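You operate a simulated robot arm through the tools that you are given. There is no shell and no other tool. Be economical: measure what you need, move in short steps, check, and stop when the job is done.

You are at the controls of a simulated two-armed robot. One attempt, no reset.

Task
Pick up the card sleeve that says "L3" from the top of the wooden bench with one hand, pass it to the other hand and put it on the shelf under the wooden bench.

The check looks at the end state, three seconds after you hand in, the way a careful person would. Anything else that was tipped, shoved, dropped, spilled or broken makes it a failure.

Robot
Two 6-joint arms with two-finger parallel grippers on one trunk, on a base that drives. Base frame: it is fixed to the floor where the robot stands at the start and does not move with it; the origin is under the middle of the robot, x ahead of it, y to its left, z up; the surface under the hand at the start is at about z = 860. Lengths are in mm, angles in degrees, forces in N, time in s.
The left shoulder is at the start at [-77, 177, 832], the right one opposite. With the tool pointing down near the work surface each hand reaches from about 100 to 720 mm from the robot's upright axis, wherever it stands, measured 20 degrees to its own side. Places, roughly: shelf under the wooden bench [500, -400, 400]. Payload 1.57 kg a hand.
The tool frame of a hand sits at the grasp point between the pads (the TCP): z along the fingers, y along the line on which they close. The tips reach 30 mm beyond it. The gripper opens to 80 mm. The fingers are 17 mm wide and 12 mm thick; the gripper's body (40 by 82 mm) begins 80 mm behind the TCP.
Orientation is that of the tool frame in the base frame, as a unit quaternion [w, x, y, z]. With the fingers straight down and closing along the base's y, the tool's x points along the base's -x, its y along +y and its z along -z.

Tools
- The arms move only by the tool step_arm. It takes "left_steps", "right_steps" or both (then of equal length, played together; a hand with none holds still); each is a list that holds one entry, the list of rows, each a list of 7 numbers: the shift along the base's x, y, z in mm, then the turn, a rotation vector about the base's x, y, z in degrees, then the finger opening in mm, from 0 to 80. In form: [[[dx, dy, dz, wx, wy, wz, grip], ...]]. A call has 1 to 12 rows; each row is the pose to reach, as a shift and turn from the pose commanded when the call began. A row lasts 0.2 s, in which the tool goes at most 50 mm and 8.6 degrees; a call with a longer step from one row to the next is refused whole, and so is a gripper value outside its range. A pose out of reach is approached as far as the arm can. The call stops where the force on the tool passes 40 N (or 10 N more than at its start, if that is more) or the arm is blocked; 0.2 s more then pass. The fingers move at their own pace (about 72 mm/s each) and stop on an object; they squeeze with about 43 N. The grip force told is the motor's: it shows also when the fingers shut on nothing. Time passes only in rows, and 0.2 s behind the last, so rows that repeat a pose let the fingers close. It gives the time, the measured TCP pose, the force on the tool (base axes), the opening and the grip force at its end, in the units of the frame above (readings bear some noise), with the torque about the TCP (base axes, N m) and any sound that the robot's microphone picked up.
- Cameras (640 x 400 px; columns grow to the right, rows downward): "scene" is now at [35.2, -7.2, 1568.4]; the picture's right is [-0.13, -0.99, 0.00], its down [-0.70, 0.09, -0.71] and it looks along [0.70, -0.09, -0.70] (base axes); focal length 251 px, centre (320, 200). "left" rides on the left gripper at [72, 7, -122] in its tool frame; the picture's right is [-0.09, 1.00, 0.00], its down [-0.84, -0.08, -0.54] and it looks along [-0.54, -0.05, 0.84] (tool axes); focal length 238 px, centre (320, 200). "right" rides on the right gripper at [72, -7, -122] in its tool frame; the picture's right is [0.09, 1.00, 0.00], its down [-0.84, 0.08, -0.54] and it looks along [-0.54, 0.05, 0.84] (tool axes); focal length 238 px, centre (320, 200). There is no depth. A picture from a camera that has moved, and an enlarged one, comes with that camera's place and axes in the base frame and with its lens. The place of the scene camera against the robot may be out by one fixed shift of up to 12 mm in any direction.
- snapshot(camera): a new picture of that camera. No time passes.
- raise_lower(by): slides the trunk up (or, below 0, down) by that many mm; the arms and the scene camera ride with it, the base frame stays. It gives what a move gives, with no picture.
- steer(legs): drives the robot by 1 to 6 legs, each [ahead, left, turn to the left] in mm, mm and degrees, along the robot's own axes; the way and the turn of a leg run together, so that a leg with both is an arc; at most 1500 mm and 180 degrees a leg. The arms and the cameras ride along, it lands a little off, and it stops where it bumps. It gives what a move gives.
- turn_head(pan, tilt): turns the head with the scene camera to pan (to the left, within 143 degrees either way) and tilt (down, from -29 to 69), counted from straight ahead of the robot. It gives what a move gives.
- zoom(camera, box): a new picture of the part [left, top, right, bottom] of that camera's present view, enlarged. No time passes.
- job_done(): hands the job in; it is judged then, once.

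Work in short steps. Places have to be worked out from the pictures, the camera data and where the tool is seen: move nearer, look again, correct. Check each grasp and each placing, and mend what went wrong. You have 120 turns and 100 pictures in all, those below and enlarged ones among them. Open the grippers and draw the arms clear of the work before you hand the job in, unless the task says otherwise; then end with one line.

The tools are called after "Request:" by a JSON object that holds its "method" and its "body". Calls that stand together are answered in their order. step_arm: Moves the arms, as the interface text tells. Its arguments: {"type":"object","properties":{"left_steps":{"type":"array","items":{"type":"array","items":{"type":"array","items":{"type":"number"}}}},"right_steps":{"type":"array","items":{"type":"array","items":{"type":"array","items":{"type":"number"}}}}},"required":[]} The other tools are called the same way: raise_lower (by) slides the trunk up or down; steer (legs) drives the base; turn_head (pan, tilt) turns the head that bears the scene camera; snapshot (camera) takes a picture; zoom (camera, box) takes an enlarged picture of a part of a camera's view; job_done () hands the job in.

At the start:

```text
clock: 0.0
left_tool_pos: [482.0, 56.6, 1178.0]
left_tool_rot: [0.0, 0.0, 1.0, -0.001]
left_contact_force: [0.5, 0.6, 0.0]
left_torque: [-0.03, 0.01, 0.02]
left_opening: 79.9
left_gripper_force: 0.1
right_tool_pos: [438.5, -310.8, 1182.2]
right_tool_rot: [0.0, 0.0, 1.0, 0.0]
right_contact_force: [-0.1, 0.5, 0.6]
right_torque: [0.01, 0.03, 0.03]
right_opening: 79.9
right_gripper_force: 0.1
trunk travel left (down, up): [-275.0, 53.0]
robot x, y, heading: [-0.9, -4.9, -0.1]
head pan, tilt: [-7.6, 44.7]
```

scene: 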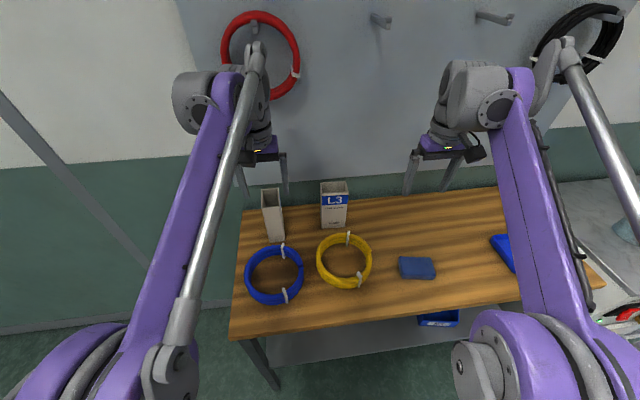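
right: 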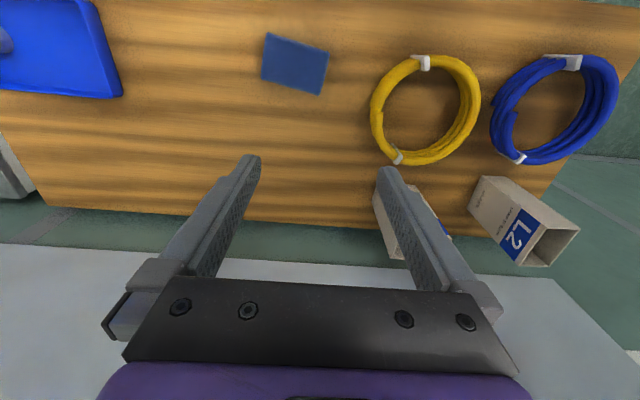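
left: 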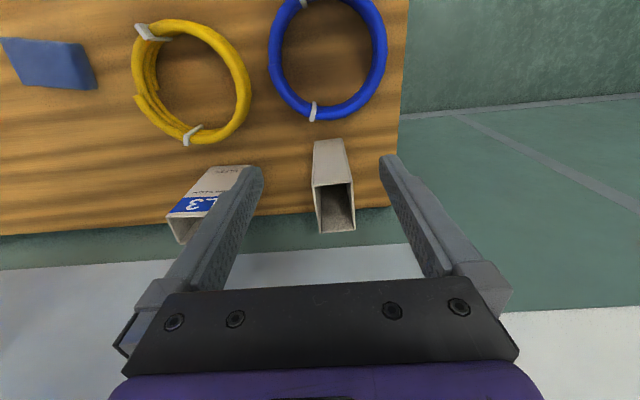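

I'll look closer at the sleeve and at the shelf region under the bench.

Request:
{"method": "zoom", "body": {"camera": "scene", "box": [230, 160, 390, 260]}}

Request:
{"method": "zoom", "body": {"camera": "scene", "box": [220, 240, 540, 400]}}

Request:
{"method": "zoom", "body": {"camera": "left", "box": [140, 120, 380, 270]}}

```text
4.00 times, centred on (310, 210) of scene
camera zoom: at [35.2, -7.2, 1568.4], right [-0.13, -0.99, 0.0], down [-0.7, 0.09, -0.71], along [0.7, -0.09, -0.7], focal length 1005 px, centre (360, 160)
```

zoom: 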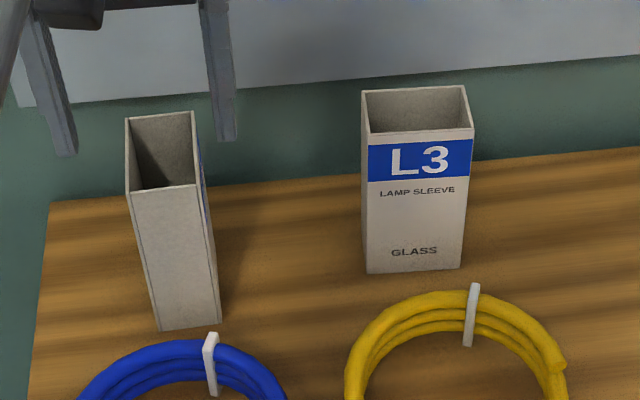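

```text
2.00 times, centred on (380, 320) of scene
camera zoom: at [35.2, -7.2, 1568.4], right [-0.13, -0.99, 0.0], down [-0.7, 0.09, -0.71], along [0.7, -0.09, -0.7], focal length 503 px, centre (200, -40)
```

zoom: 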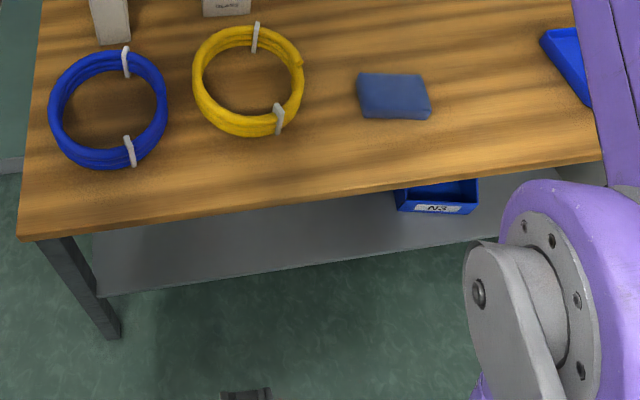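

```text
2.67 times, centred on (260, 195) of left
camera zoom: at [409.0, 63.7, 1300.8], right [0.09, 1.0, 0.0], down [0.84, -0.08, 0.54], along [0.54, -0.05, -0.84], focal length 636 px, centre (480, 213)
```

zoom: 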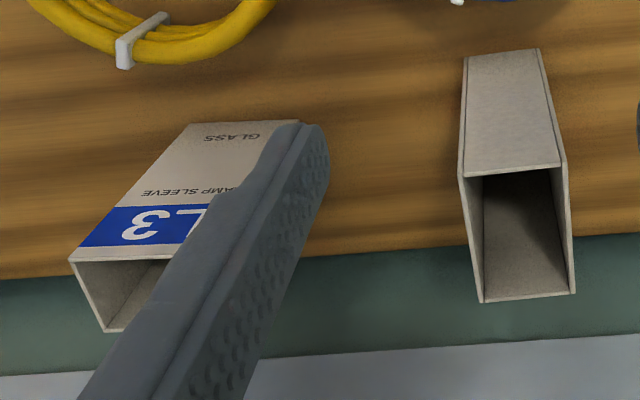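

L3 stands at about x 595–650, y −86…−170, top at z≈1030 (84 wide, 54 deep, open top). I'll grip the 54 mm depth from above with the right hand: turn it about 87° and move above the sleeve, well clear of it.

Request:
{"method": "step_arm", "body": {"right_steps": [[[15, 15, 0, 0, 0, 8, 80], [30, 30, 0, 0, 0, 16, 80], [45, 45, 0, 0, 0, 24, 80], [60, 60, 0, 0, 0, 32, 80], [75, 75, 0, 0, 0, 40, 80], [90, 90, 0, 0, 0, 48, 80], [105, 105, 0, 0, 0, 56, 80], [120, 120, 0, 0, 0, 64, 80], [135, 135, -10, 0, 0, 72, 80], [150, 150, -20, 0, 0, 80, 80], [160, 165, -30, 0, 0, 87, 80], [165, 183, -40, 0, 0, 87, 80]]]}}

```text
clock: 2.6
left_tool_pos: [481.7, 56.4, 1178.9]
left_tool_rot: [0.0, 0.0, 1.0, 0.0]
left_contact_force: [0.6, -0.9, 0.5]
left_torque: [0.0, 0.02, 0.02]
left_opening: 80.0
left_gripper_force: 0.0
right_tool_pos: [587.6, -127.3, 1130.4]
right_tool_rot: [0.0, -0.689, 0.725, 0.0]
right_contact_force: [0.6, 0.1, 0.7]
right_torque: [-0.01, 0.0, 0.05]
right_opening: 80.1
right_gripper_force: 0.1
right hand out of reach, approached as far as the arm can: row 8, 9, 10, 11, 12
trunk travel left (down, up): [-275.0, 53.0]
robot x, y, heading: [0.8, 1.4, -0.2]
head pan, tilt: [-7.6, 44.7]
```

The arm is at its reach limit, so I'll raise the trunk to bring the shoulder up and gain reach, then look.

Request:
{"method": "raise_lower", "body": {"by": 52}}

Request:
{"method": "snapshot", "body": {"camera": "right"}}

Request:
{"method": "snapshot", "body": {"camera": "scene"}}

```text
clock: 3.5
left_tool_pos: [481.6, 56.2, 1228.7]
left_tool_rot: [0.0, 0.0, 1.0, 0.0]
left_contact_force: [0.2, 0.0, -1.1]
left_torque: [-0.01, -0.02, -0.01]
left_opening: 79.9
left_gripper_force: 0.0
right_tool_pos: [589.0, -128.8, 1183.4]
right_tool_rot: [0.0, -0.688, 0.725, -0.001]
right_contact_force: [0.1, -0.6, 0.1]
right_torque: [0.0, -0.04, 0.02]
right_opening: 79.9
right_gripper_force: 0.0
trunk travel left (down, up): [-327.0, 1.0]
robot x, y, heading: [1.7, 0.8, -0.0]
head pan, tilt: [-7.6, 44.7]
```

```text
93 pictures are left
camera right: at [590.6, -199.9, 1304.4], right [-1.0, -0.04, 0.0], down [-0.03, 0.84, 0.54], along [-0.02, 0.54, -0.84], focal length 238 px, centre (320, 200)
```

right: 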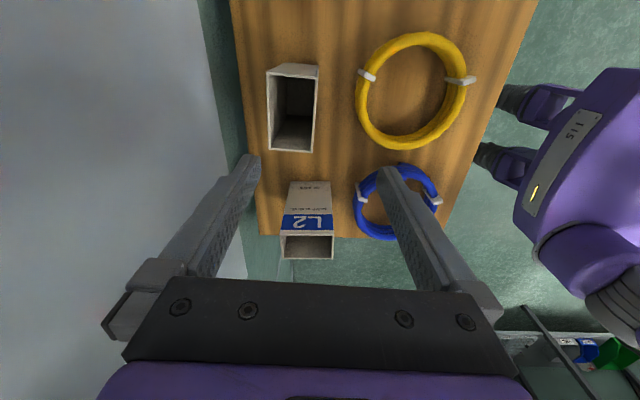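

```text
92 pictures are left
camera scene: at [32.6, -7.2, 1623.0], right [-0.13, -0.99, 0.0], down [-0.7, 0.09, -0.71], along [0.7, -0.09, -0.7], focal length 251 px, centre (320, 200)
```

scene: 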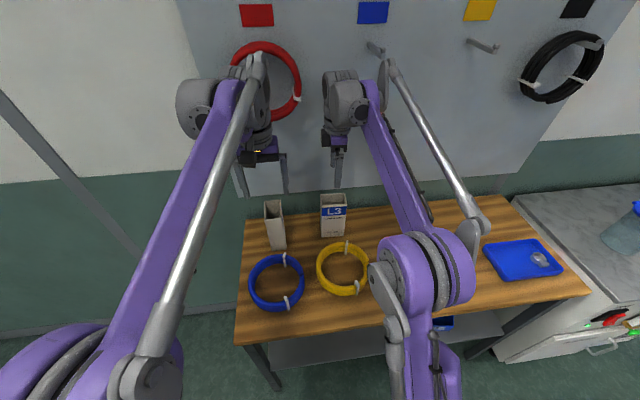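

Right-camera triangulation puts the sleeve's centre at about (620, −136), yaw −2.7°, which matches. I'll move over it at z≈1110.

Request:
{"method": "step_arm", "body": {"right_steps": [[[5, -4, -30, 0, 0, 0, 80], [15, -8, -60, 0, 0, 0, 80], [25, -8, -75, 0, 0, 0, 80]]]}}

Request:
{"method": "snapshot", "body": {"camera": "right"}}

```text
clock: 4.3
left_tool_pos: [482.3, 55.7, 1229.3]
left_tool_rot: [0.0, 0.0, 1.0, 0.0]
left_contact_force: [1.0, -0.4, 0.6]
left_torque: [-0.01, 0.0, -0.02]
left_opening: 79.9
left_gripper_force: 0.1
right_tool_pos: [612.3, -139.0, 1108.2]
right_tool_rot: [0.0, -0.689, 0.725, 0.0]
right_contact_force: [-0.2, 0.3, -0.2]
right_torque: [-0.01, 0.04, -0.03]
right_opening: 79.8
right_gripper_force: 0.0
trunk travel left (down, up): [-327.0, 1.0]
robot x, y, heading: [-2.2, -2.8, -0.0]
head pan, tilt: [-7.6, 44.7]
```

```text
91 pictures are left
camera right: at [615.4, -209.3, 1229.3], right [-1.0, -0.04, 0.0], down [-0.03, 0.84, 0.54], along [-0.02, 0.54, -0.84], focal length 238 px, centre (320, 200)
```

right: 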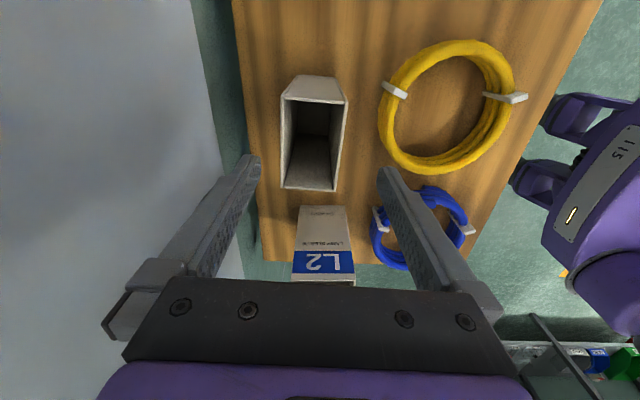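

The rim centre refines to (620, −134). I'll centre over it and descend until the tips are just above the rim.

Request:
{"method": "step_arm", "body": {"right_steps": [[[8, 4, -10, 0, 0, 0, 80], [8, 4, -40, 0, 0, 0, 80], [8, 4, -40, 0, 0, 0, 80]]]}}

Request:
{"method": "snapshot", "body": {"camera": "right"}}

Request:
{"method": "zoom", "body": {"camera": "scene", "box": [240, 100, 440, 260]}}

```text
clock: 5.1
left_tool_pos: [481.4, 56.0, 1231.4]
left_tool_rot: [0.0, 0.0, 1.0, 0.0]
left_contact_force: [0.8, 0.8, -0.1]
left_torque: [0.03, 0.03, 0.01]
left_opening: 80.1
left_gripper_force: 0.1
right_tool_pos: [619.4, -133.3, 1069.4]
right_tool_rot: [-0.001, -0.689, 0.725, 0.0]
right_contact_force: [0.4, 0.2, 0.3]
right_torque: [0.01, 0.01, 0.02]
right_opening: 79.9
right_gripper_force: 0.1
trunk travel left (down, up): [-327.0, 1.0]
robot x, y, heading: [3.1, 1.5, -0.0]
head pan, tilt: [-7.6, 44.7]
```

```text
90 pictures are left
camera right: at [621.5, -204.5, 1189.9], right [-1.0, -0.04, 0.0], down [-0.03, 0.84, 0.54], along [-0.02, 0.54, -0.84], focal length 238 px, centre (320, 200)
```

right: 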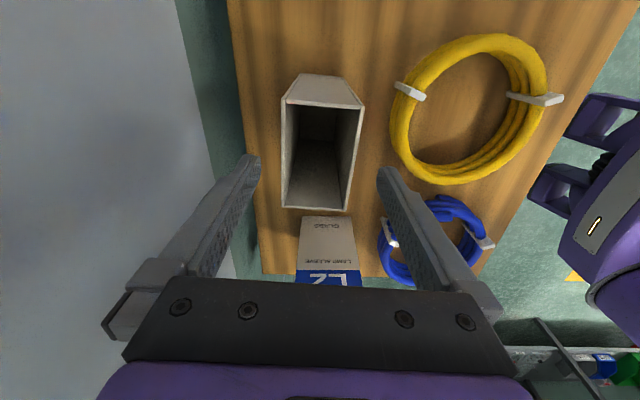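

```text
2.50 times, centred on (340, 180) of scene
camera zoom: at [32.6, -7.1, 1623.0], right [-0.13, -0.99, 0.0], down [-0.7, 0.09, -0.71], along [0.7, -0.09, -0.7], focal length 628 px, centre (270, 250)
```

zoom: 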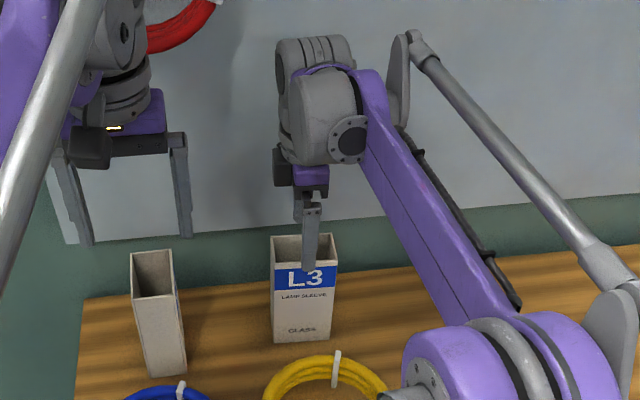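

Well centred; fingers straddle the sleeve. I'll descend to z≈1003.

Request:
{"method": "step_arm", "body": {"right_steps": [[[0, 0, -20, 0, 0, 0, 80], [0, 0, -40, 0, 0, 0, 80], [0, 0, -66, 0, 0, 0, 80], [0, 0, -66, 0, 0, 0, 80]]]}}

Request:
{"method": "snapshot", "body": {"camera": "right"}}

```text
clock: 6.1
left_tool_pos: [482.2, 55.4, 1231.3]
left_tool_rot: [0.0, 0.0, 1.0, 0.0]
left_contact_force: [-0.7, -0.2, 0.1]
left_torque: [-0.04, -0.01, 0.0]
left_opening: 80.1
left_gripper_force: 0.1
right_tool_pos: [621.4, -133.6, 1002.3]
right_tool_rot: [0.0, -0.689, 0.725, -0.001]
right_contact_force: [-0.6, -0.6, 0.3]
right_torque: [-0.01, -0.05, 0.01]
right_opening: 80.1
right_gripper_force: 0.0
trunk travel left (down, up): [-327.0, 1.0]
robot x, y, heading: [-1.3, 0.6, -0.1]
head pan, tilt: [-7.6, 44.7]
```

```text
88 pictures are left
camera right: at [623.0, -204.7, 1123.8], right [-1.0, -0.04, 0.0], down [-0.03, 0.84, 0.54], along [-0.02, 0.54, -0.84], focal length 238 px, centre (320, 200)
```

right: 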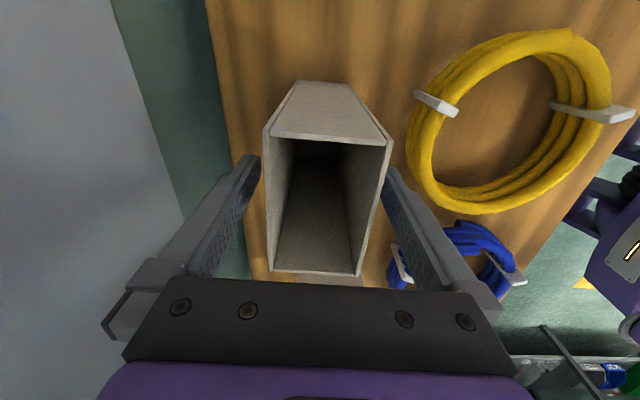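

The sleeve sits about 3 mm toward −x within the fingers. I'll nudge that way and close gently.

Request:
{"method": "step_arm", "body": {"right_steps": [[[-3, 0, 0, 0, 0, 0, 80], [-3, 0, 0, 0, 0, 0, 66], [-3, 0, 0, 0, 0, 0, 60], [-3, 0, 0, 0, 0, 0, 56], [-3, 0, 0, 0, 0, 0, 52], [-3, 0, 0, 0, 0, 0, 49], [-3, 0, 0, 0, 0, 0, 49]]]}}

Request:
{"method": "snapshot", "body": {"camera": "right"}}

```text
clock: 7.7
left_tool_pos: [482.9, 56.5, 1231.6]
left_tool_rot: [0.0, 0.0, 1.0, 0.0]
left_contact_force: [0.3, -0.2, -0.7]
left_torque: [-0.01, -0.02, 0.0]
left_opening: 80.0
left_gripper_force: 0.1
right_tool_pos: [617.8, -133.9, 1001.9]
right_tool_rot: [0.0, -0.688, 0.725, 0.0]
right_contact_force: [0.2, 0.4, 0.2]
right_torque: [-0.03, 0.03, -0.02]
right_opening: 53.0
right_gripper_force: 42.8
trunk travel left (down, up): [-327.0, 1.0]
robot x, y, heading: [0.1, 0.6, -0.0]
head pan, tilt: [-7.6, 44.7]
```

```text
87 pictures are left
camera right: at [620.3, -204.1, 1123.6], right [-1.0, -0.04, 0.0], down [-0.03, 0.84, 0.54], along [-0.02, 0.54, -0.84], focal length 238 px, centre (320, 200)
```

right: 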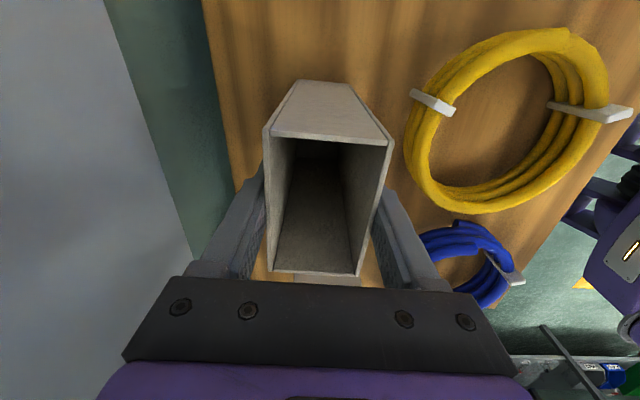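

Gripped at 53 mm opening. I'll lift a bit and check.

Request:
{"method": "step_arm", "body": {"right_steps": [[[0, 0, 10, 0, 0, 0, 49], [0, 0, 30, 0, 0, 0, 49], [0, 0, 60, 0, 0, 0, 49], [-5, 0, 80, 0, 0, 0, 49]]]}}

Request:
{"method": "snapshot", "body": {"camera": "scene"}}

```text
clock: 8.7
left_tool_pos: [482.0, 57.1, 1230.6]
left_tool_rot: [0.0, 0.001, 1.0, 0.0]
left_contact_force: [1.0, -0.4, -0.6]
left_torque: [-0.03, -0.02, -0.03]
left_opening: 80.1
left_gripper_force: 0.1
right_tool_pos: [613.5, -131.7, 1082.5]
right_tool_rot: [0.0, -0.688, 0.726, 0.0]
right_contact_force: [-0.2, 0.0, 0.0]
right_torque: [0.0, 0.0, 0.0]
right_opening: 52.7
right_gripper_force: 42.8
trunk travel left (down, up): [-327.0, 1.0]
robot x, y, heading: [1.5, 0.7, 0.1]
head pan, tilt: [-7.6, 44.7]
```

```text
86 pictures are left
camera scene: at [32.3, -7.2, 1623.0], right [-0.13, -0.99, 0.0], down [-0.7, 0.09, -0.71], along [0.7, -0.09, -0.7], focal length 251 px, centre (320, 200)
```

scene: 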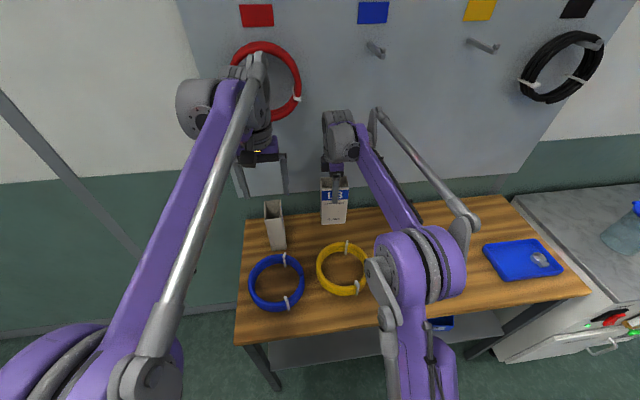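

The sleeve is held and clear. Both hands now go to a meeting area: the right brings the sleeve back to about (433, 0, 1200) while turning it −87°. The left moves aside and pitches forward by about 50°.

Request:
{"method": "step_arm", "body": {"right_steps": [[[-20, 0, 10, 0, 0, -3, 49], [-40, 5, 20, 0, 0, -11, 49], [-60, 15, 30, 0, 0, -19, 49], [-80, 25, 40, 0, 0, -27, 49], [-100, 35, 50, 0, 0, -35, 49], [-115, 50, 60, 0, 0, -43, 49], [-130, 65, 70, 0, 0, -51, 49], [-145, 80, 80, 0, 0, -59, 49], [-160, 95, 90, 0, 0, -67, 49], [-170, 110, 100, 0, 0, -75, 49], [-180, 120, 110, 0, 0, -82, 49], [-180, 130, 118, 0, 0, -87, 49]]], "left_steps": [[[-15, 30, 0, 0, 0, 0, 80], [-30, 55, -10, 0, -4, 0, 80], [-45, 80, -20, 0, -9, 0, 80], [-60, 105, -30, 0, -14, 0, 80], [-75, 120, -40, 0, -19, 0, 80], [-90, 130, -50, 0, -24, 0, 80], [-105, 130, -60, 0, -29, 0, 80], [-120, 130, -70, 0, -34, 0, 80], [-135, 130, -80, 0, -39, 0, 80], [-150, 130, -90, 0, -44, 0, 80], [-160, 130, -100, 0, -49, 0, 80], [-170, 130, -110, 0, -52, 0, 80]]]}}

Request:
{"method": "snapshot", "body": {"camera": "scene"}}

Request:
{"method": "snapshot", "body": {"camera": "left"}}

```text
clock: 11.3
left_tool_pos: [314.5, 187.9, 1120.6]
left_tool_rot: [0.439, 0.0, 0.898, 0.0]
left_contact_force: [0.6, 0.1, -0.3]
left_torque: [0.01, 0.02, 0.01]
left_opening: 80.2
left_gripper_force: 0.2
left hand out of reach, approached as far as the arm can: row 12
right_tool_pos: [431.9, -2.6, 1201.5]
right_tool_rot: [0.0, 0.0, 1.0, 0.001]
right_contact_force: [0.4, 0.2, -1.0]
right_torque: [-0.01, 0.02, 0.03]
right_opening: 53.1
right_gripper_force: 43.1
trunk travel left (down, up): [-327.0, 1.0]
robot x, y, heading: [0.8, -1.7, 0.0]
head pan, tilt: [-7.6, 44.7]
```

```text
85 pictures are left
camera scene: at [32.7, -6.9, 1623.0], right [-0.13, -0.99, 0.0], down [-0.7, 0.09, -0.71], along [0.7, -0.09, -0.7], focal length 251 px, centre (320, 200)
```

scene: 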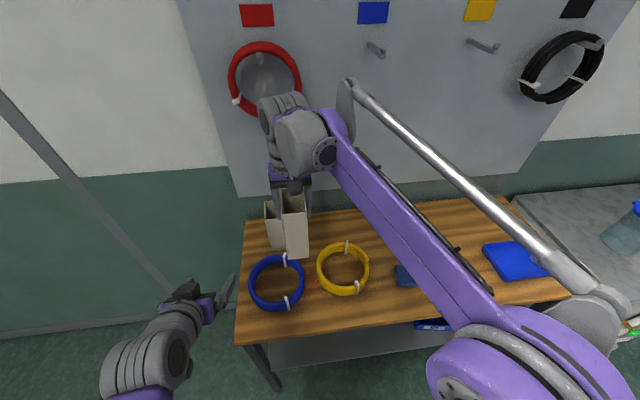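

```text
84 pictures are left
camera left: at [173.2, 194.3, 1139.0], right [0.06, 1.0, 0.07], down [0.09, -0.08, 0.99], along [0.99, -0.05, -0.09], focal length 238 px, centre (320, 200)
```

left: 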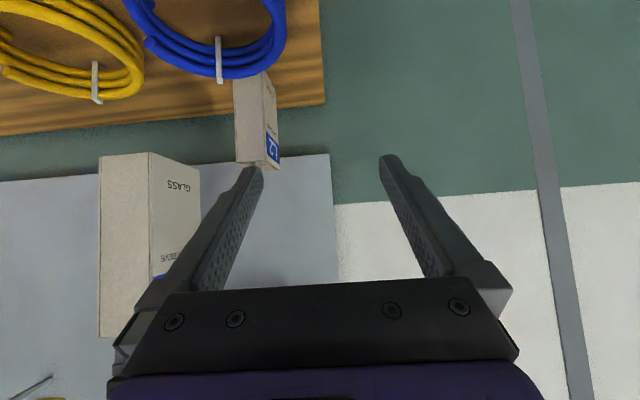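

The left hand's pitch worked. Next it moves to a pre-grasp point about 130 mm back along its finger direction from the sleeve's lower part.

Request:
{"method": "step_arm", "body": {"left_steps": [[[8, -20, 30, 0, 0, 0, 80], [8, -50, 60, 0, 0, 0, 80], [8, -85, 80, 0, 0, 0, 80], [8, -120, 80, 0, 0, 0, 80], [8, -150, 80, 0, 0, 0, 80], [8, -175, 80, 0, 0, 0, 80], [8, -189, 80, 0, 0, 0, 80], [8, -189, 80, 0, 0, 0, 80]]]}}

Request:
{"method": "snapshot", "body": {"camera": "scene"}}

Request:
{"method": "snapshot", "body": {"camera": "left"}}

```text
clock: 13.1
left_tool_pos: [324.0, -2.7, 1199.3]
left_tool_rot: [0.438, 0.0, 0.899, 0.0]
left_contact_force: [0.2, 0.4, 0.5]
left_torque: [0.03, 0.0, 0.0]
left_opening: 80.4
left_gripper_force: 0.0
right_tool_pos: [432.3, -3.7, 1201.1]
right_tool_rot: [0.0, -0.001, 1.0, 0.001]
right_contact_force: [-0.7, 0.5, -0.4]
right_torque: [0.02, 0.02, 0.01]
right_opening: 53.1
right_gripper_force: 43.0
trunk travel left (down, up): [-327.0, 1.0]
robot x, y, heading: [-1.4, 2.0, 0.1]
head pan, tilt: [-7.6, 44.7]
```

```text
83 pictures are left
camera scene: at [32.6, -7.0, 1623.0], right [-0.13, -0.99, 0.0], down [-0.7, 0.09, -0.71], along [0.7, -0.09, -0.7], focal length 251 px, centre (320, 200)
```

scene: 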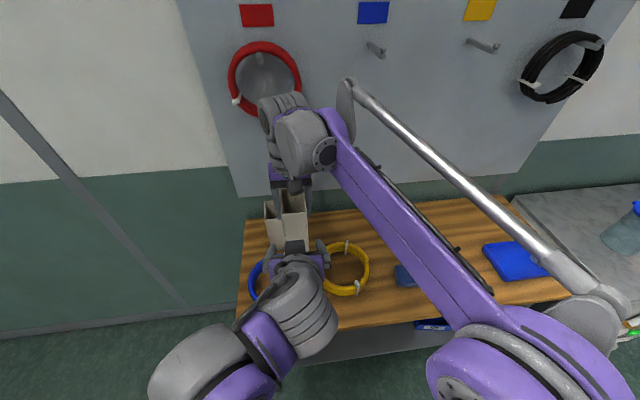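

```text
82 pictures are left
camera left: at [182.2, 5.5, 1218.0], right [0.06, 1.0, 0.07], down [0.09, -0.08, 0.99], along [0.99, -0.05, -0.09], focal length 238 px, centre (320, 200)
```

left: 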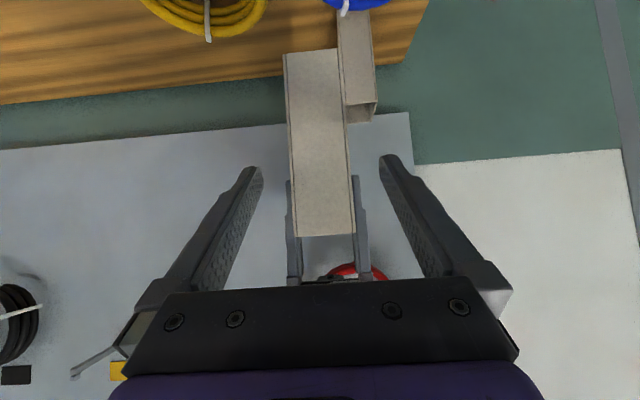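

The sleeve is centred between the left fingers, so I'll advance straight along them.

Request:
{"method": "step_arm", "body": {"left_steps": [[[20, 0, -16, 0, 0, 0, 80], [40, 0, -32, 0, 0, 0, 80], [60, 0, -48, 0, 0, 0, 80], [80, 0, -64, 0, 0, 0, 80], [98, 0, -79, 0, 0, 0, 80], [98, 0, -79, 0, 0, 0, 80]]]}}

Request:
{"method": "snapshot", "body": {"camera": "left"}}

Request:
{"method": "zoom", "body": {"camera": "scene", "box": [180, 80, 420, 380]}}

```text
clock: 14.5
left_tool_pos: [421.5, -4.9, 1119.9]
left_tool_rot: [0.438, 0.0, 0.899, 0.0]
left_contact_force: [0.4, -0.3, 0.3]
left_torque: [0.01, -0.03, 0.02]
left_opening: 79.9
left_gripper_force: 0.0
right_tool_pos: [431.7, -3.7, 1202.0]
right_tool_rot: [0.0, 0.0, 1.0, 0.0]
right_contact_force: [0.4, -0.1, 0.0]
right_torque: [0.01, 0.02, -0.03]
right_opening: 53.1
right_gripper_force: 42.5
trunk travel left (down, up): [-327.0, 1.0]
robot x, y, heading: [-1.5, 0.2, 0.0]
head pan, tilt: [-7.6, 44.7]
```

```text
81 pictures are left
camera left: at [279.4, 4.3, 1139.7], right [0.06, 1.0, 0.07], down [0.09, -0.08, 0.99], along [0.99, -0.05, -0.09], focal length 238 px, centre (320, 200)
```

left: 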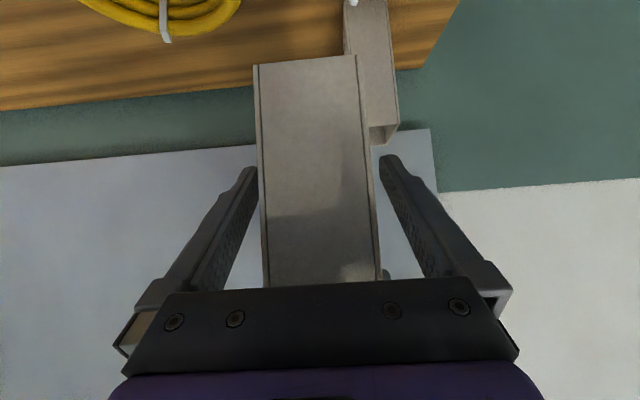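

```text
1.33 times, centred on (300, 230) of scene
camera zoom: at [32.4, -7.0, 1623.0], right [-0.13, -0.99, 0.0], down [-0.7, 0.09, -0.71], along [0.7, -0.09, -0.7], focal length 335 px, centre (347, 160)
```

zoom: 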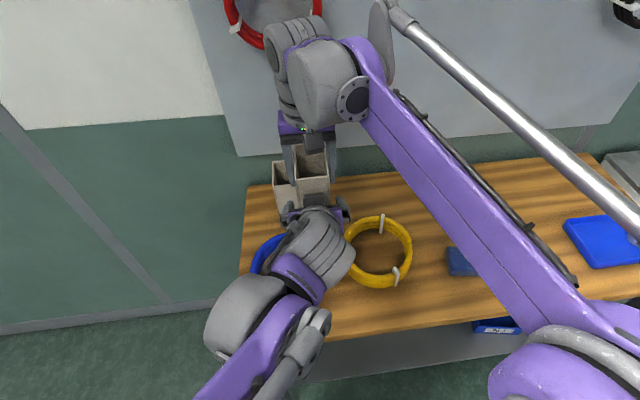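

Receiver is well placed. I'll close the left gripper.

Request:
{"method": "step_arm", "body": {"left_steps": [[[0, 0, 0, 0, 0, 0, 64], [0, 0, 0, 0, 0, 0, 58], [0, 0, 0, 0, 0, 0, 54], [0, 0, 0, 0, 0, 0, 49], [0, 0, 0, 0, 0, 0, 49], [0, 0, 0, 0, 0, 0, 49]]]}}

Request:
{"method": "snapshot", "body": {"camera": "left"}}

```text
clock: 15.9
left_tool_pos: [419.8, -3.0, 1120.6]
left_tool_rot: [0.439, 0.001, 0.899, 0.0]
left_contact_force: [-0.1, -4.1, -1.4]
left_torque: [0.26, 0.04, 0.13]
left_opening: 53.4
left_gripper_force: 42.8
right_tool_pos: [433.0, -4.8, 1200.7]
right_tool_rot: [0.0, 0.0, 1.0, 0.001]
right_contact_force: [-0.4, 4.1, 1.0]
right_torque: [0.08, 0.05, -0.16]
right_opening: 53.2
right_gripper_force: 43.1
trunk travel left (down, up): [-327.0, 1.0]
robot x, y, heading: [1.1, -1.5, -0.1]
head pan, tilt: [-7.6, 44.7]
```

```text
79 pictures are left
camera left: at [279.5, 3.9, 1139.9], right [0.06, 1.0, 0.07], down [0.09, -0.08, 0.99], along [0.99, -0.05, -0.09], focal length 238 px, centre (320, 200)
```

left: 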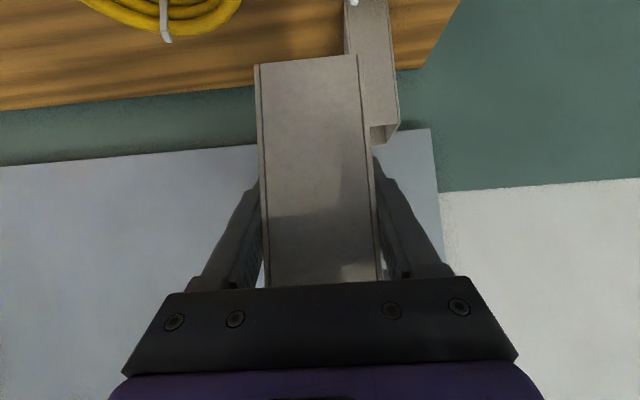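

Both hold it with little cross-load. I'll open the right hand gradually, then lift it straight up.

Request:
{"method": "step_arm", "body": {"right_steps": [[[0, 0, 0, 0, 0, 0, 60], [0, 0, 0, 0, 0, 0, 70], [0, 0, 0, 0, 0, 0, 74], [0, 0, 0, 0, 0, 0, 74], [0, 0, 20, 0, 0, 0, 74], [0, 0, 50, 0, 0, 0, 74], [0, 0, 90, 0, 0, 0, 74]]]}}

Request:
{"method": "snapshot", "body": {"camera": "right"}}

Request:
{"method": "snapshot", "body": {"camera": "left"}}

```text
clock: 17.5
left_tool_pos: [421.9, -2.8, 1121.8]
left_tool_rot: [0.438, 0.0, 0.899, 0.0]
left_contact_force: [0.1, 0.3, 0.5]
left_torque: [-0.02, -0.01, -0.01]
left_opening: 53.4
left_gripper_force: 42.9
right_tool_pos: [434.8, -4.5, 1290.0]
right_tool_rot: [0.0, 0.0, 1.0, 0.0]
right_contact_force: [0.3, 1.2, -1.7]
right_torque: [-0.02, -0.02, 0.0]
right_opening: 74.2
right_gripper_force: 0.0
trunk travel left (down, up): [-327.0, 1.0]
robot x, y, heading: [0.4, -0.3, -0.1]
head pan, tilt: [-7.6, 44.7]
```

```text
78 pictures are left
camera right: at [362.4, -9.7, 1411.7], right [-0.09, 1.0, 0.0], down [0.84, 0.08, 0.54], along [0.54, 0.05, -0.84], focal length 238 px, centre (320, 200)
```

right: 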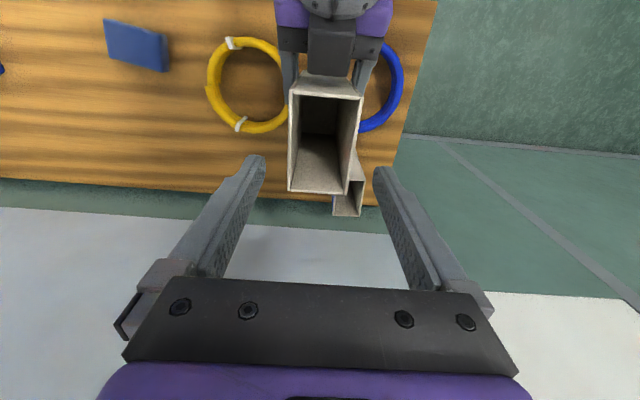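

```text
77 pictures are left
camera left: at [279.8, 4.1, 1139.9], right [0.06, 1.0, 0.07], down [0.09, -0.08, 0.99], along [0.99, -0.05, -0.09], focal length 238 px, centre (320, 200)
```

left: 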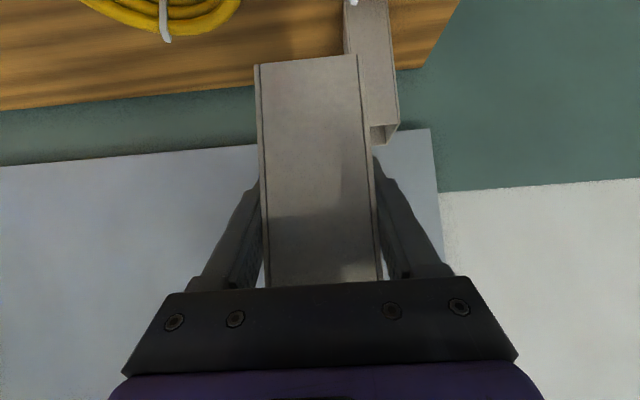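

Handover done; the left holds it alone. Right hand retracts to its own side, then I'll drive back.

Request:
{"method": "step_arm", "body": {"right_steps": [[[0, -30, 20, 0, 0, 0, 74], [-10, -70, 20, 0, 0, 0, 60], [-30, -110, 20, 0, 0, 0, 40], [-55, -150, 20, 0, 0, 0, 30], [-80, -185, 20, 0, 0, 0, 30], [-110, -215, 20, 0, 0, 0, 30], [-140, -245, 20, 0, 0, 0, 30], [-170, -270, 20, 0, 0, 0, 30], [-200, -290, 20, 0, 0, 0, 30], [-220, -300, 10, 0, 0, 0, 30]]]}}

Request:
{"method": "steer", "body": {"legs": [[-400, 0, 0]]}}

Request:
{"method": "snapshot", "body": {"camera": "scene"}}

```text
clock: 19.7
left_tool_pos: [421.6, -2.8, 1120.6]
left_tool_rot: [0.438, 0.0, 0.899, -0.001]
left_contact_force: [0.3, 0.4, -0.2]
left_torque: [-0.02, 0.02, 0.01]
left_opening: 53.3
left_gripper_force: 43.0
right_tool_pos: [214.2, -301.1, 1299.9]
right_tool_rot: [0.0, 0.0, 1.0, -0.001]
right_contact_force: [0.5, 0.5, -0.3]
right_torque: [-0.01, -0.02, -0.01]
right_opening: 29.9
right_gripper_force: 0.2
trunk travel left (down, up): [-327.0, 1.0]
robot x, y, heading: [-1.0, -0.8, -0.2]
head pan, tilt: [-7.6, 44.7]
```

```text
clock: 22.2
left_tool_pos: [20.4, -4.2, 1122.0]
left_tool_rot: [0.438, 0.002, 0.899, -0.001]
left_contact_force: [-0.8, -0.7, 1.0]
left_torque: [0.03, -0.01, -0.01]
left_opening: 53.3
left_gripper_force: 43.6
right_tool_pos: [-188.1, -302.4, 1301.0]
right_tool_rot: [0.0, 0.001, 1.0, 0.0]
right_contact_force: [1.2, 0.1, -0.7]
right_torque: [-0.05, -0.02, 0.02]
right_opening: 29.9
right_gripper_force: 0.1
trunk travel left (down, up): [-327.0, 1.0]
robot x, y, heading: [-405.9, 1.6, 0.2]
head pan, tilt: [-7.6, 44.7]
```

```text
76 pictures are left
camera scene: at [-369.0, -7.0, 1623.1], right [-0.13, -0.99, 0.0], down [-0.7, 0.09, -0.71], along [0.7, -0.1, -0.7], focal length 251 px, centre (320, 200)
```

scene: 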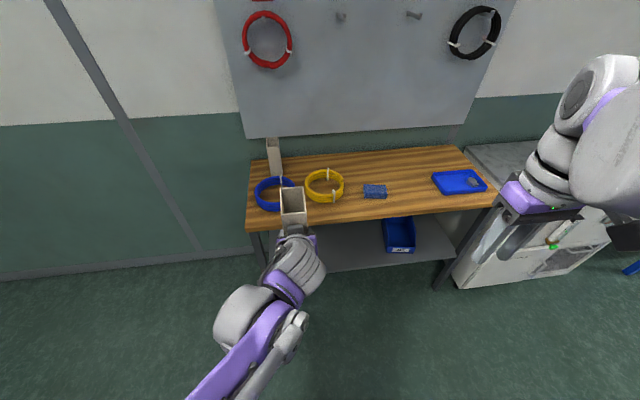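

Clear of the bench. I'll lower the trunk and look under the bench.

Request:
{"method": "raise_lower", "body": {"by": -325}}

Request:
{"method": "turn_head", "body": {"pan": -10, "tilt": 40}}

Request:
{"method": "snapshot", "body": {"camera": "scene"}}

Request:
{"method": "snapshot", "body": {"camera": "left"}}

```text
clock: 25.4
left_tool_pos: [18.5, -4.3, 796.4]
left_tool_rot: [0.438, 0.001, 0.899, 0.0]
left_contact_force: [0.3, -0.3, 0.8]
left_torque: [0.05, -0.01, 0.07]
left_opening: 53.3
left_gripper_force: 43.2
right_tool_pos: [-188.5, -302.1, 975.7]
right_tool_rot: [0.0, 0.001, 1.0, 0.0]
right_contact_force: [0.0, -1.0, 0.1]
right_torque: [-0.01, -0.01, 0.0]
right_opening: 30.0
right_gripper_force: 0.1
trunk travel left (down, up): [-2.0, 326.0]
robot x, y, heading: [-403.3, -1.9, -0.1]
head pan, tilt: [-7.6, 44.7]
```

```text
clock: 26.1
left_tool_pos: [19.7, -3.4, 796.4]
left_tool_rot: [0.439, 0.002, 0.899, -0.001]
left_contact_force: [-0.3, 0.2, 0.6]
left_torque: [-0.02, 0.03, -0.02]
left_opening: 53.1
left_gripper_force: 43.2
right_tool_pos: [-187.4, -301.4, 977.1]
right_tool_rot: [0.0, 0.001, 1.0, 0.0]
right_contact_force: [0.0, -0.2, 0.0]
right_torque: [-0.01, -0.01, 0.02]
right_opening: 30.1
right_gripper_force: 0.1
trunk travel left (down, up): [-2.0, 326.0]
robot x, y, heading: [-403.3, 1.1, -0.2]
head pan, tilt: [-10.0, 40.0]
```

```text
75 pictures are left
camera scene: at [-313.9, -11.0, 1298.6], right [-0.17, -0.98, 0.0], down [-0.63, 0.11, -0.77], along [0.75, -0.13, -0.64], focal length 251 px, centre (320, 200)
```

scene: 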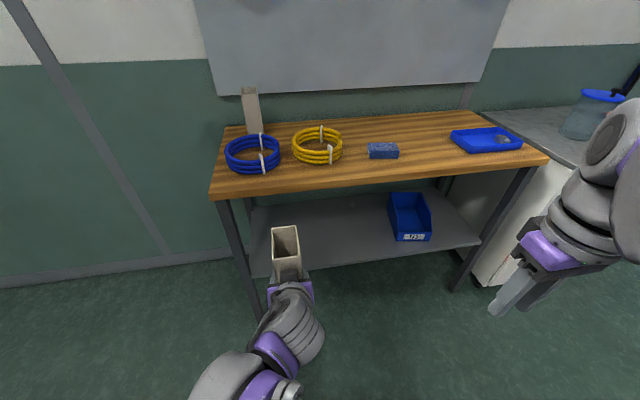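

```text
74 pictures are left
camera left: at [-122.8, 3.9, 815.0], right [0.06, 1.0, 0.07], down [0.09, -0.08, 0.99], along [0.99, -0.05, -0.09], focal length 238 px, centre (320, 200)
```

left: 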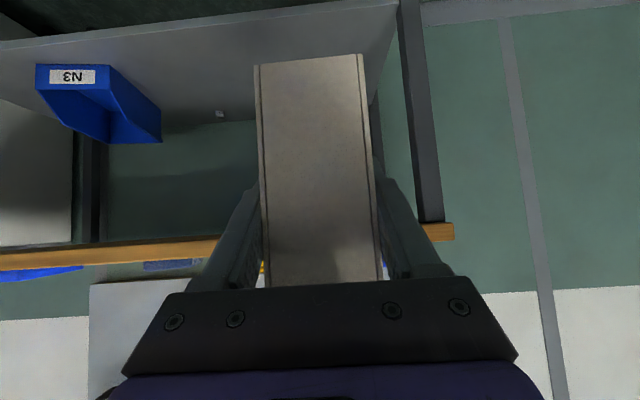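

The shelf holds only the N3 bin plus a small white thing near its back. I'll zoom in on both views.

Request:
{"method": "zoom", "body": {"camera": "scene", "box": [230, 170, 490, 300]}}

Request:
{"method": "zoom", "body": {"camera": "left", "box": [0, 0, 400, 250]}}

```text
2.46 times, centred on (360, 235) of scene
camera zoom: at [-313.9, -11.0, 1298.6], right [-0.17, -0.98, 0.0], down [-0.63, 0.11, -0.77], along [0.75, -0.13, -0.64], focal length 619 px, centre (222, 114)
```

zoom: 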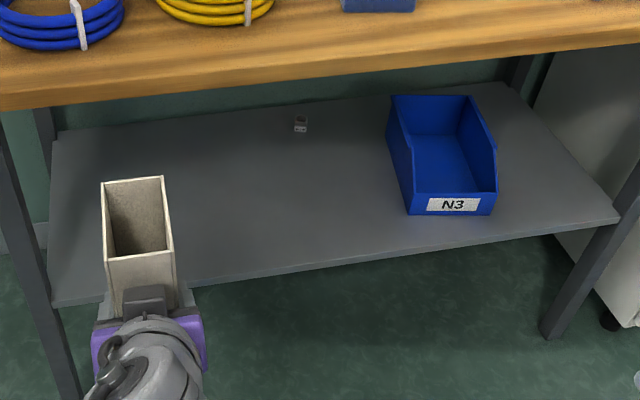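

```text
1.60 times, centred on (200, 125) of left
camera zoom: at [-122.8, 3.9, 815.0], right [0.06, 1.0, 0.07], down [0.09, -0.08, 0.99], along [0.99, -0.05, -0.09], focal length 381 px, centre (512, 320)
```

zoom: 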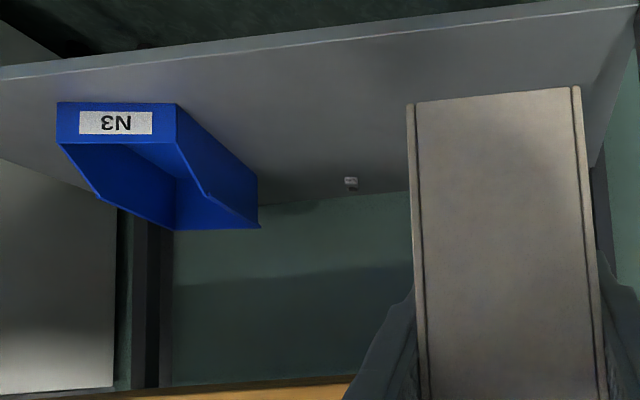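

Shelf surface z≈405, front edge x≈305; N3 bin starts at y<−485 and the small item is at about (675, −356). I'll target the sleeve at about (430, −150). First I'll lower the left hand to hover height while still away from the bench.

Request:
{"method": "step_arm", "body": {"left_steps": [[[0, 0, -30, 0, 0, 0, 49], [0, 0, -65, 0, 0, 0, 49], [0, 0, -100, 0, 0, 0, 49], [0, 0, -135, 0, 0, 0, 49], [0, 0, -170, 0, 0, 0, 49], [0, 0, -205, 0, 0, 0, 49], [0, 0, -240, 0, 0, 0, 49], [0, 0, -270, 0, 0, 0, 49], [0, 0, -270, 0, 0, 0, 49]]]}}

Request:
{"method": "snapshot", "body": {"camera": "scene"}}

```text
clock: 28.1
left_tool_pos: [20.0, -4.8, 524.6]
left_tool_rot: [0.438, 0.001, 0.899, -0.001]
left_contact_force: [0.2, -0.2, 0.6]
left_torque: [-0.02, 0.0, 0.01]
left_opening: 52.8
left_gripper_force: 43.2
right_tool_pos: [-188.5, -300.9, 976.4]
right_tool_rot: [0.0, 0.0, 1.0, 0.0]
right_contact_force: [0.3, -0.6, 0.1]
right_torque: [0.04, 0.03, 0.01]
right_opening: 30.2
right_gripper_force: 0.1
trunk travel left (down, up): [-2.0, 326.0]
robot x, y, heading: [-404.3, 1.3, -0.2]
head pan, tilt: [-10.0, 40.0]
```

```text
71 pictures are left
camera scene: at [-314.0, -11.0, 1298.7], right [-0.17, -0.98, 0.0], down [-0.63, 0.11, -0.77], along [0.75, -0.13, -0.64], focal length 251 px, centre (320, 200)
```

scene: 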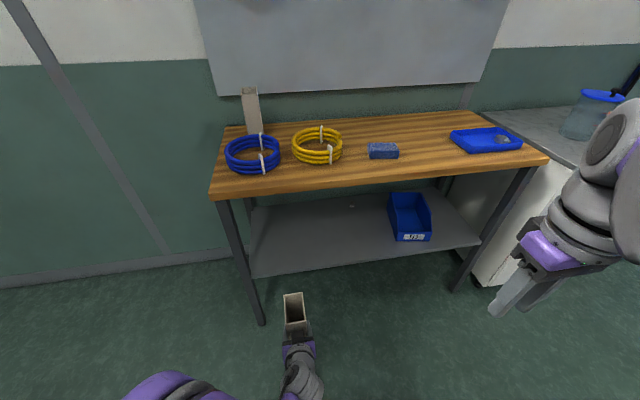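

Let me check where the left elbow is relative to the bench edge before driving in.

Request:
{"method": "turn_head", "body": {"pan": 20, "tilt": 66}}

Request:
{"method": "snapshot", "body": {"camera": "scene"}}

```text
clock: 29.1
left_tool_pos: [18.6, -5.5, 524.8]
left_tool_rot: [0.438, 0.001, 0.899, -0.001]
left_contact_force: [0.0, -0.1, 0.1]
left_torque: [0.0, -0.01, 0.0]
left_opening: 53.2
left_gripper_force: 43.0
right_tool_pos: [-188.0, -301.2, 976.4]
right_tool_rot: [0.0, 0.001, 1.0, 0.001]
right_contact_force: [0.1, -0.3, -0.1]
right_torque: [0.02, 0.0, -0.01]
right_opening: 30.1
right_gripper_force: 0.0
trunk travel left (down, up): [-2.0, 326.0]
robot x, y, heading: [-406.1, -0.6, 0.0]
head pan, tilt: [20.0, 66.0]
```

```text
70 pictures are left
camera scene: at [-341.7, 24.1, 1265.3], right [0.34, -0.94, 0.0], down [-0.86, -0.31, -0.41], along [0.38, 0.14, -0.91], focal length 251 px, centre (320, 200)
```

scene: 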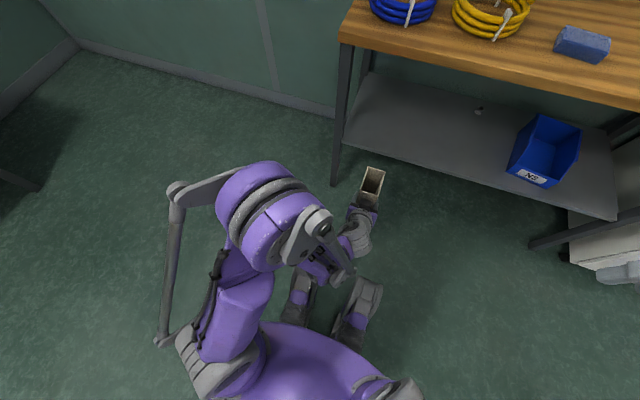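

The elbow would come near the bench edge if I drove all the way in. So I'll shift right 150 mm, extend the arm forward about 220 mm, and drive in less.

Request:
{"method": "steer", "body": {"legs": [[-30, -150, 0]]}}

Request:
{"method": "step_arm", "body": {"left_steps": [[[30, 0, 0, 0, 0, 0, 49], [65, 0, 0, 0, 0, 0, 49], [100, 0, 0, 0, 0, 0, 49], [135, 0, 0, 0, 0, 0, 49], [170, 0, 0, 0, 0, 0, 49], [200, 0, 0, 0, 0, 0, 49], [220, 0, 0, 0, 0, 0, 49], [220, 0, 0, 0, 0, 0, 49]]]}}

Request:
{"method": "snapshot", "body": {"camera": "scene"}}

```text
clock: 31.0
left_tool_pos: [-10.8, -154.2, 525.3]
left_tool_rot: [0.438, -0.001, 0.899, 0.001]
left_contact_force: [0.1, 0.1, -0.1]
left_torque: [-0.01, 0.0, 0.01]
left_opening: 53.2
left_gripper_force: 42.7
right_tool_pos: [-217.7, -450.9, 975.5]
right_tool_rot: [0.0, -0.001, 1.0, 0.0]
right_contact_force: [0.1, 0.2, -0.4]
right_torque: [0.01, 0.02, 0.01]
right_opening: 29.6
right_gripper_force: 0.0
trunk travel left (down, up): [-2.0, 326.0]
robot x, y, heading: [-431.2, -149.7, -0.1]
head pan, tilt: [20.0, 66.0]
```

```text
clock: 32.8
left_tool_pos: [208.6, -154.6, 524.9]
left_tool_rot: [0.439, -0.001, 0.899, 0.0]
left_contact_force: [0.0, 0.4, 0.0]
left_torque: [-0.01, 0.01, -0.02]
left_opening: 53.2
left_gripper_force: 43.8
right_tool_pos: [-217.8, -450.6, 975.5]
right_tool_rot: [0.0, 0.0, 1.0, 0.0]
right_contact_force: [-0.2, -0.2, 0.1]
right_torque: [0.01, -0.01, -0.01]
right_opening: 30.2
right_gripper_force: 0.1
trunk travel left (down, up): [-2.0, 326.0]
robot x, y, heading: [-433.4, -147.0, -0.0]
head pan, tilt: [20.0, 66.0]
```

```text
69 pictures are left
camera scene: at [-371.2, -125.4, 1265.3], right [0.34, -0.94, 0.0], down [-0.86, -0.31, -0.41], along [0.38, 0.14, -0.91], focal length 251 px, centre (320, 200)
```

scene: 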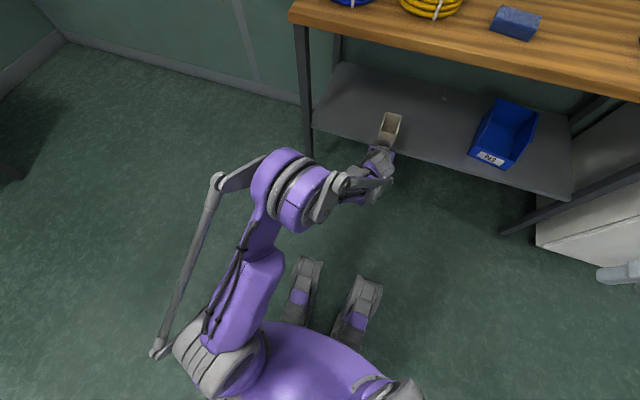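

Plenty of clearance now. I'll drive forward 210 mm so the sleeve comes over the shelf.

Request:
{"method": "steer", "body": {"legs": [[210, 0, 0]]}}

Request:
{"method": "turn_head", "body": {"pan": 0, "tilt": 45}}

Request:
{"method": "snapshot", "body": {"camera": "scene"}}

Request:
{"method": "snapshot", "body": {"camera": "left"}}

```text
clock: 34.4
left_tool_pos: [415.3, -150.7, 524.7]
left_tool_rot: [0.438, -0.001, 0.899, 0.001]
left_contact_force: [0.0, -0.1, 0.3]
left_torque: [0.03, 0.0, 0.0]
left_opening: 53.2
left_gripper_force: 42.9
right_tool_pos: [-9.6, -450.1, 977.7]
right_tool_rot: [0.0, -0.002, 1.0, -0.001]
right_contact_force: [0.1, 0.3, 0.5]
right_torque: [0.0, 0.04, -0.03]
right_opening: 30.2
right_gripper_force: 0.1
trunk travel left (down, up): [-2.0, 326.0]
robot x, y, heading: [-224.4, -148.0, 0.1]
head pan, tilt: [20.0, 66.0]
```

```text
clock: 35.3
left_tool_pos: [414.1, -151.7, 525.4]
left_tool_rot: [0.438, -0.002, 0.899, 0.001]
left_contact_force: [-0.8, -1.2, -0.9]
left_torque: [0.02, 0.0, 0.01]
left_opening: 53.1
left_gripper_force: 42.6
right_tool_pos: [-10.2, -449.8, 976.6]
right_tool_rot: [0.0, -0.002, 1.0, 0.0]
right_contact_force: [0.1, -0.4, -0.4]
right_torque: [0.02, -0.01, -0.02]
right_opening: 30.1
right_gripper_force: 0.1
trunk travel left (down, up): [-2.0, 326.0]
robot x, y, heading: [-223.2, -149.5, 0.1]
head pan, tilt: [0.0, 45.0]
```

```text
68 pictures are left
camera scene: at [-140.2, -144.9, 1291.3], right [0.0, -1.0, 0.0], down [-0.71, 0.0, -0.71], along [0.71, 0.0, -0.71], focal length 251 px, centre (320, 200)
```

scene: 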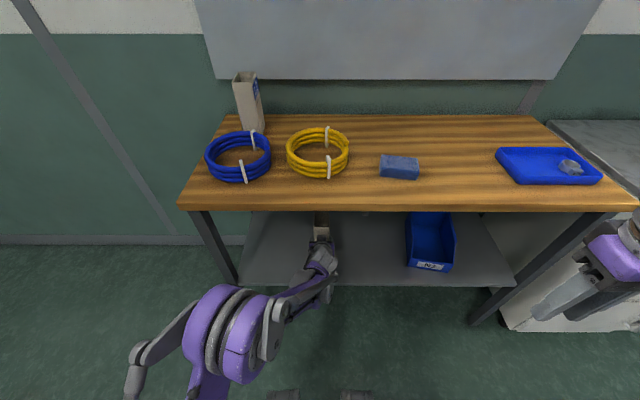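

```text
67 pictures are left
camera left: at [272.5, -144.4, 544.1], right [0.05, 1.0, 0.07], down [0.09, -0.08, 0.99], along [0.99, -0.05, -0.09], focal length 238 px, centre (320, 200)
```

left: 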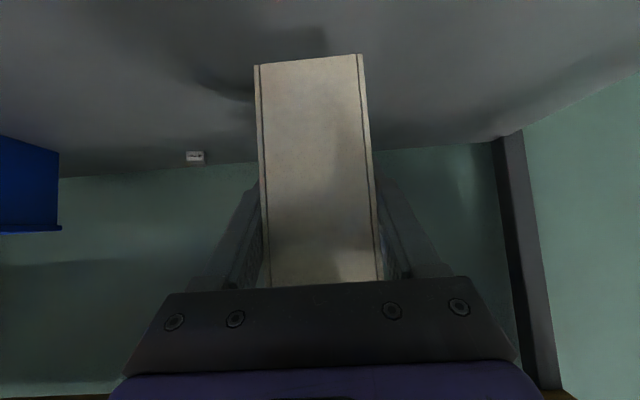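

Over the shelf. I'll lower in steps; contact is expected near TCP z≈465.

Request:
{"method": "step_arm", "body": {"left_steps": [[[0, 0, -20, 0, 0, 0, 49], [0, 0, -40, 0, 0, 0, 49], [0, 0, -45, 0, 0, 0, 49], [0, 0, -49, 0, 0, 0, 49], [0, 0, -52, 0, 0, 0, 49]]]}}

Request:
{"method": "snapshot", "body": {"camera": "left"}}

```text
clock: 36.3
left_tool_pos: [413.4, -151.3, 480.6]
left_tool_rot: [0.442, 0.001, 0.897, 0.0]
left_contact_force: [-8.3, 3.2, 22.4]
left_torque: [0.01, 1.11, -0.1]
left_opening: 53.0
left_gripper_force: 43.1
right_tool_pos: [-10.9, -449.3, 977.4]
right_tool_rot: [0.001, -0.002, 1.0, 0.0]
right_contact_force: [0.7, 0.2, 0.4]
right_torque: [-0.01, -0.01, -0.02]
right_opening: 29.9
right_gripper_force: 0.0
trunk travel left (down, up): [-2.0, 326.0]
robot x, y, heading: [-226.6, -145.7, 0.2]
head pan, tilt: [0.0, 45.0]
stopped in row 4 (left hand): the force on the tool passed its limit at 45 N (the readings are from after the stop); the commanded pose is now the measured one
```

```text
66 pictures are left
camera left: at [272.0, -143.9, 499.5], right [0.06, 1.0, 0.07], down [0.08, -0.08, 0.99], along [1.0, -0.05, -0.08], focal length 238 px, centre (320, 200)
```

left: 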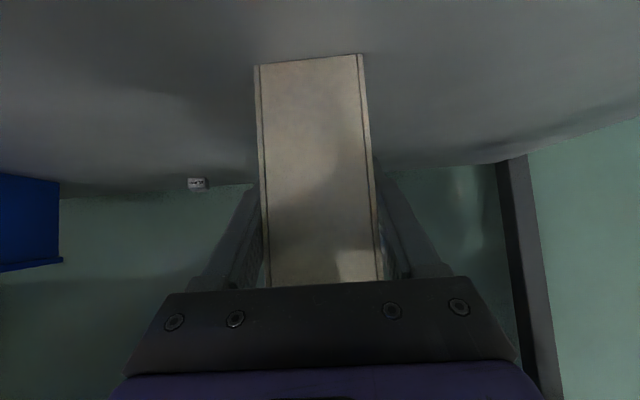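

Contact at TCP z≈480, so the shelf is at about 420, with the load on the near bottom edge. I'll ease up 1.5 mm and read the forces.

Request:
{"method": "step_arm", "body": {"left_steps": [[[0, 0, 1.5, 0, 0, 0, 49], [0, 0, 1.5, 0, 0, 0, 49]]]}}

Request:
{"method": "zoom", "body": {"camera": "scene", "box": [270, 190, 390, 300]}}

```text
clock: 36.9
left_tool_pos: [414.2, -151.4, 481.8]
left_tool_rot: [0.442, -0.001, 0.897, 0.001]
left_contact_force: [-5.6, 1.1, 14.8]
left_torque: [-0.03, 0.81, -0.1]
left_opening: 53.0
left_gripper_force: 42.9
right_tool_pos: [-11.7, -450.0, 976.1]
right_tool_rot: [0.0, -0.001, 1.0, 0.0]
right_contact_force: [-0.9, 0.0, -0.1]
right_torque: [0.02, -0.01, 0.02]
right_opening: 29.9
right_gripper_force: 0.2
trunk travel left (down, up): [-2.0, 326.0]
robot x, y, heading: [-230.2, -148.9, 0.3]
head pan, tilt: [0.0, 45.0]
```

```text
3.64 times, centred on (330, 245) of scene
camera zoom: at [-141.7, -144.8, 1291.5], right [0.0, -1.0, 0.0], down [-0.71, 0.0, -0.71], along [0.71, 0.0, -0.71], focal length 914 px, centre (284, 36)
```

zoom: 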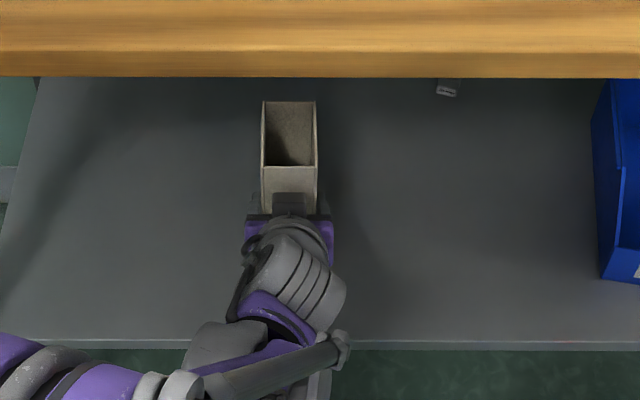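

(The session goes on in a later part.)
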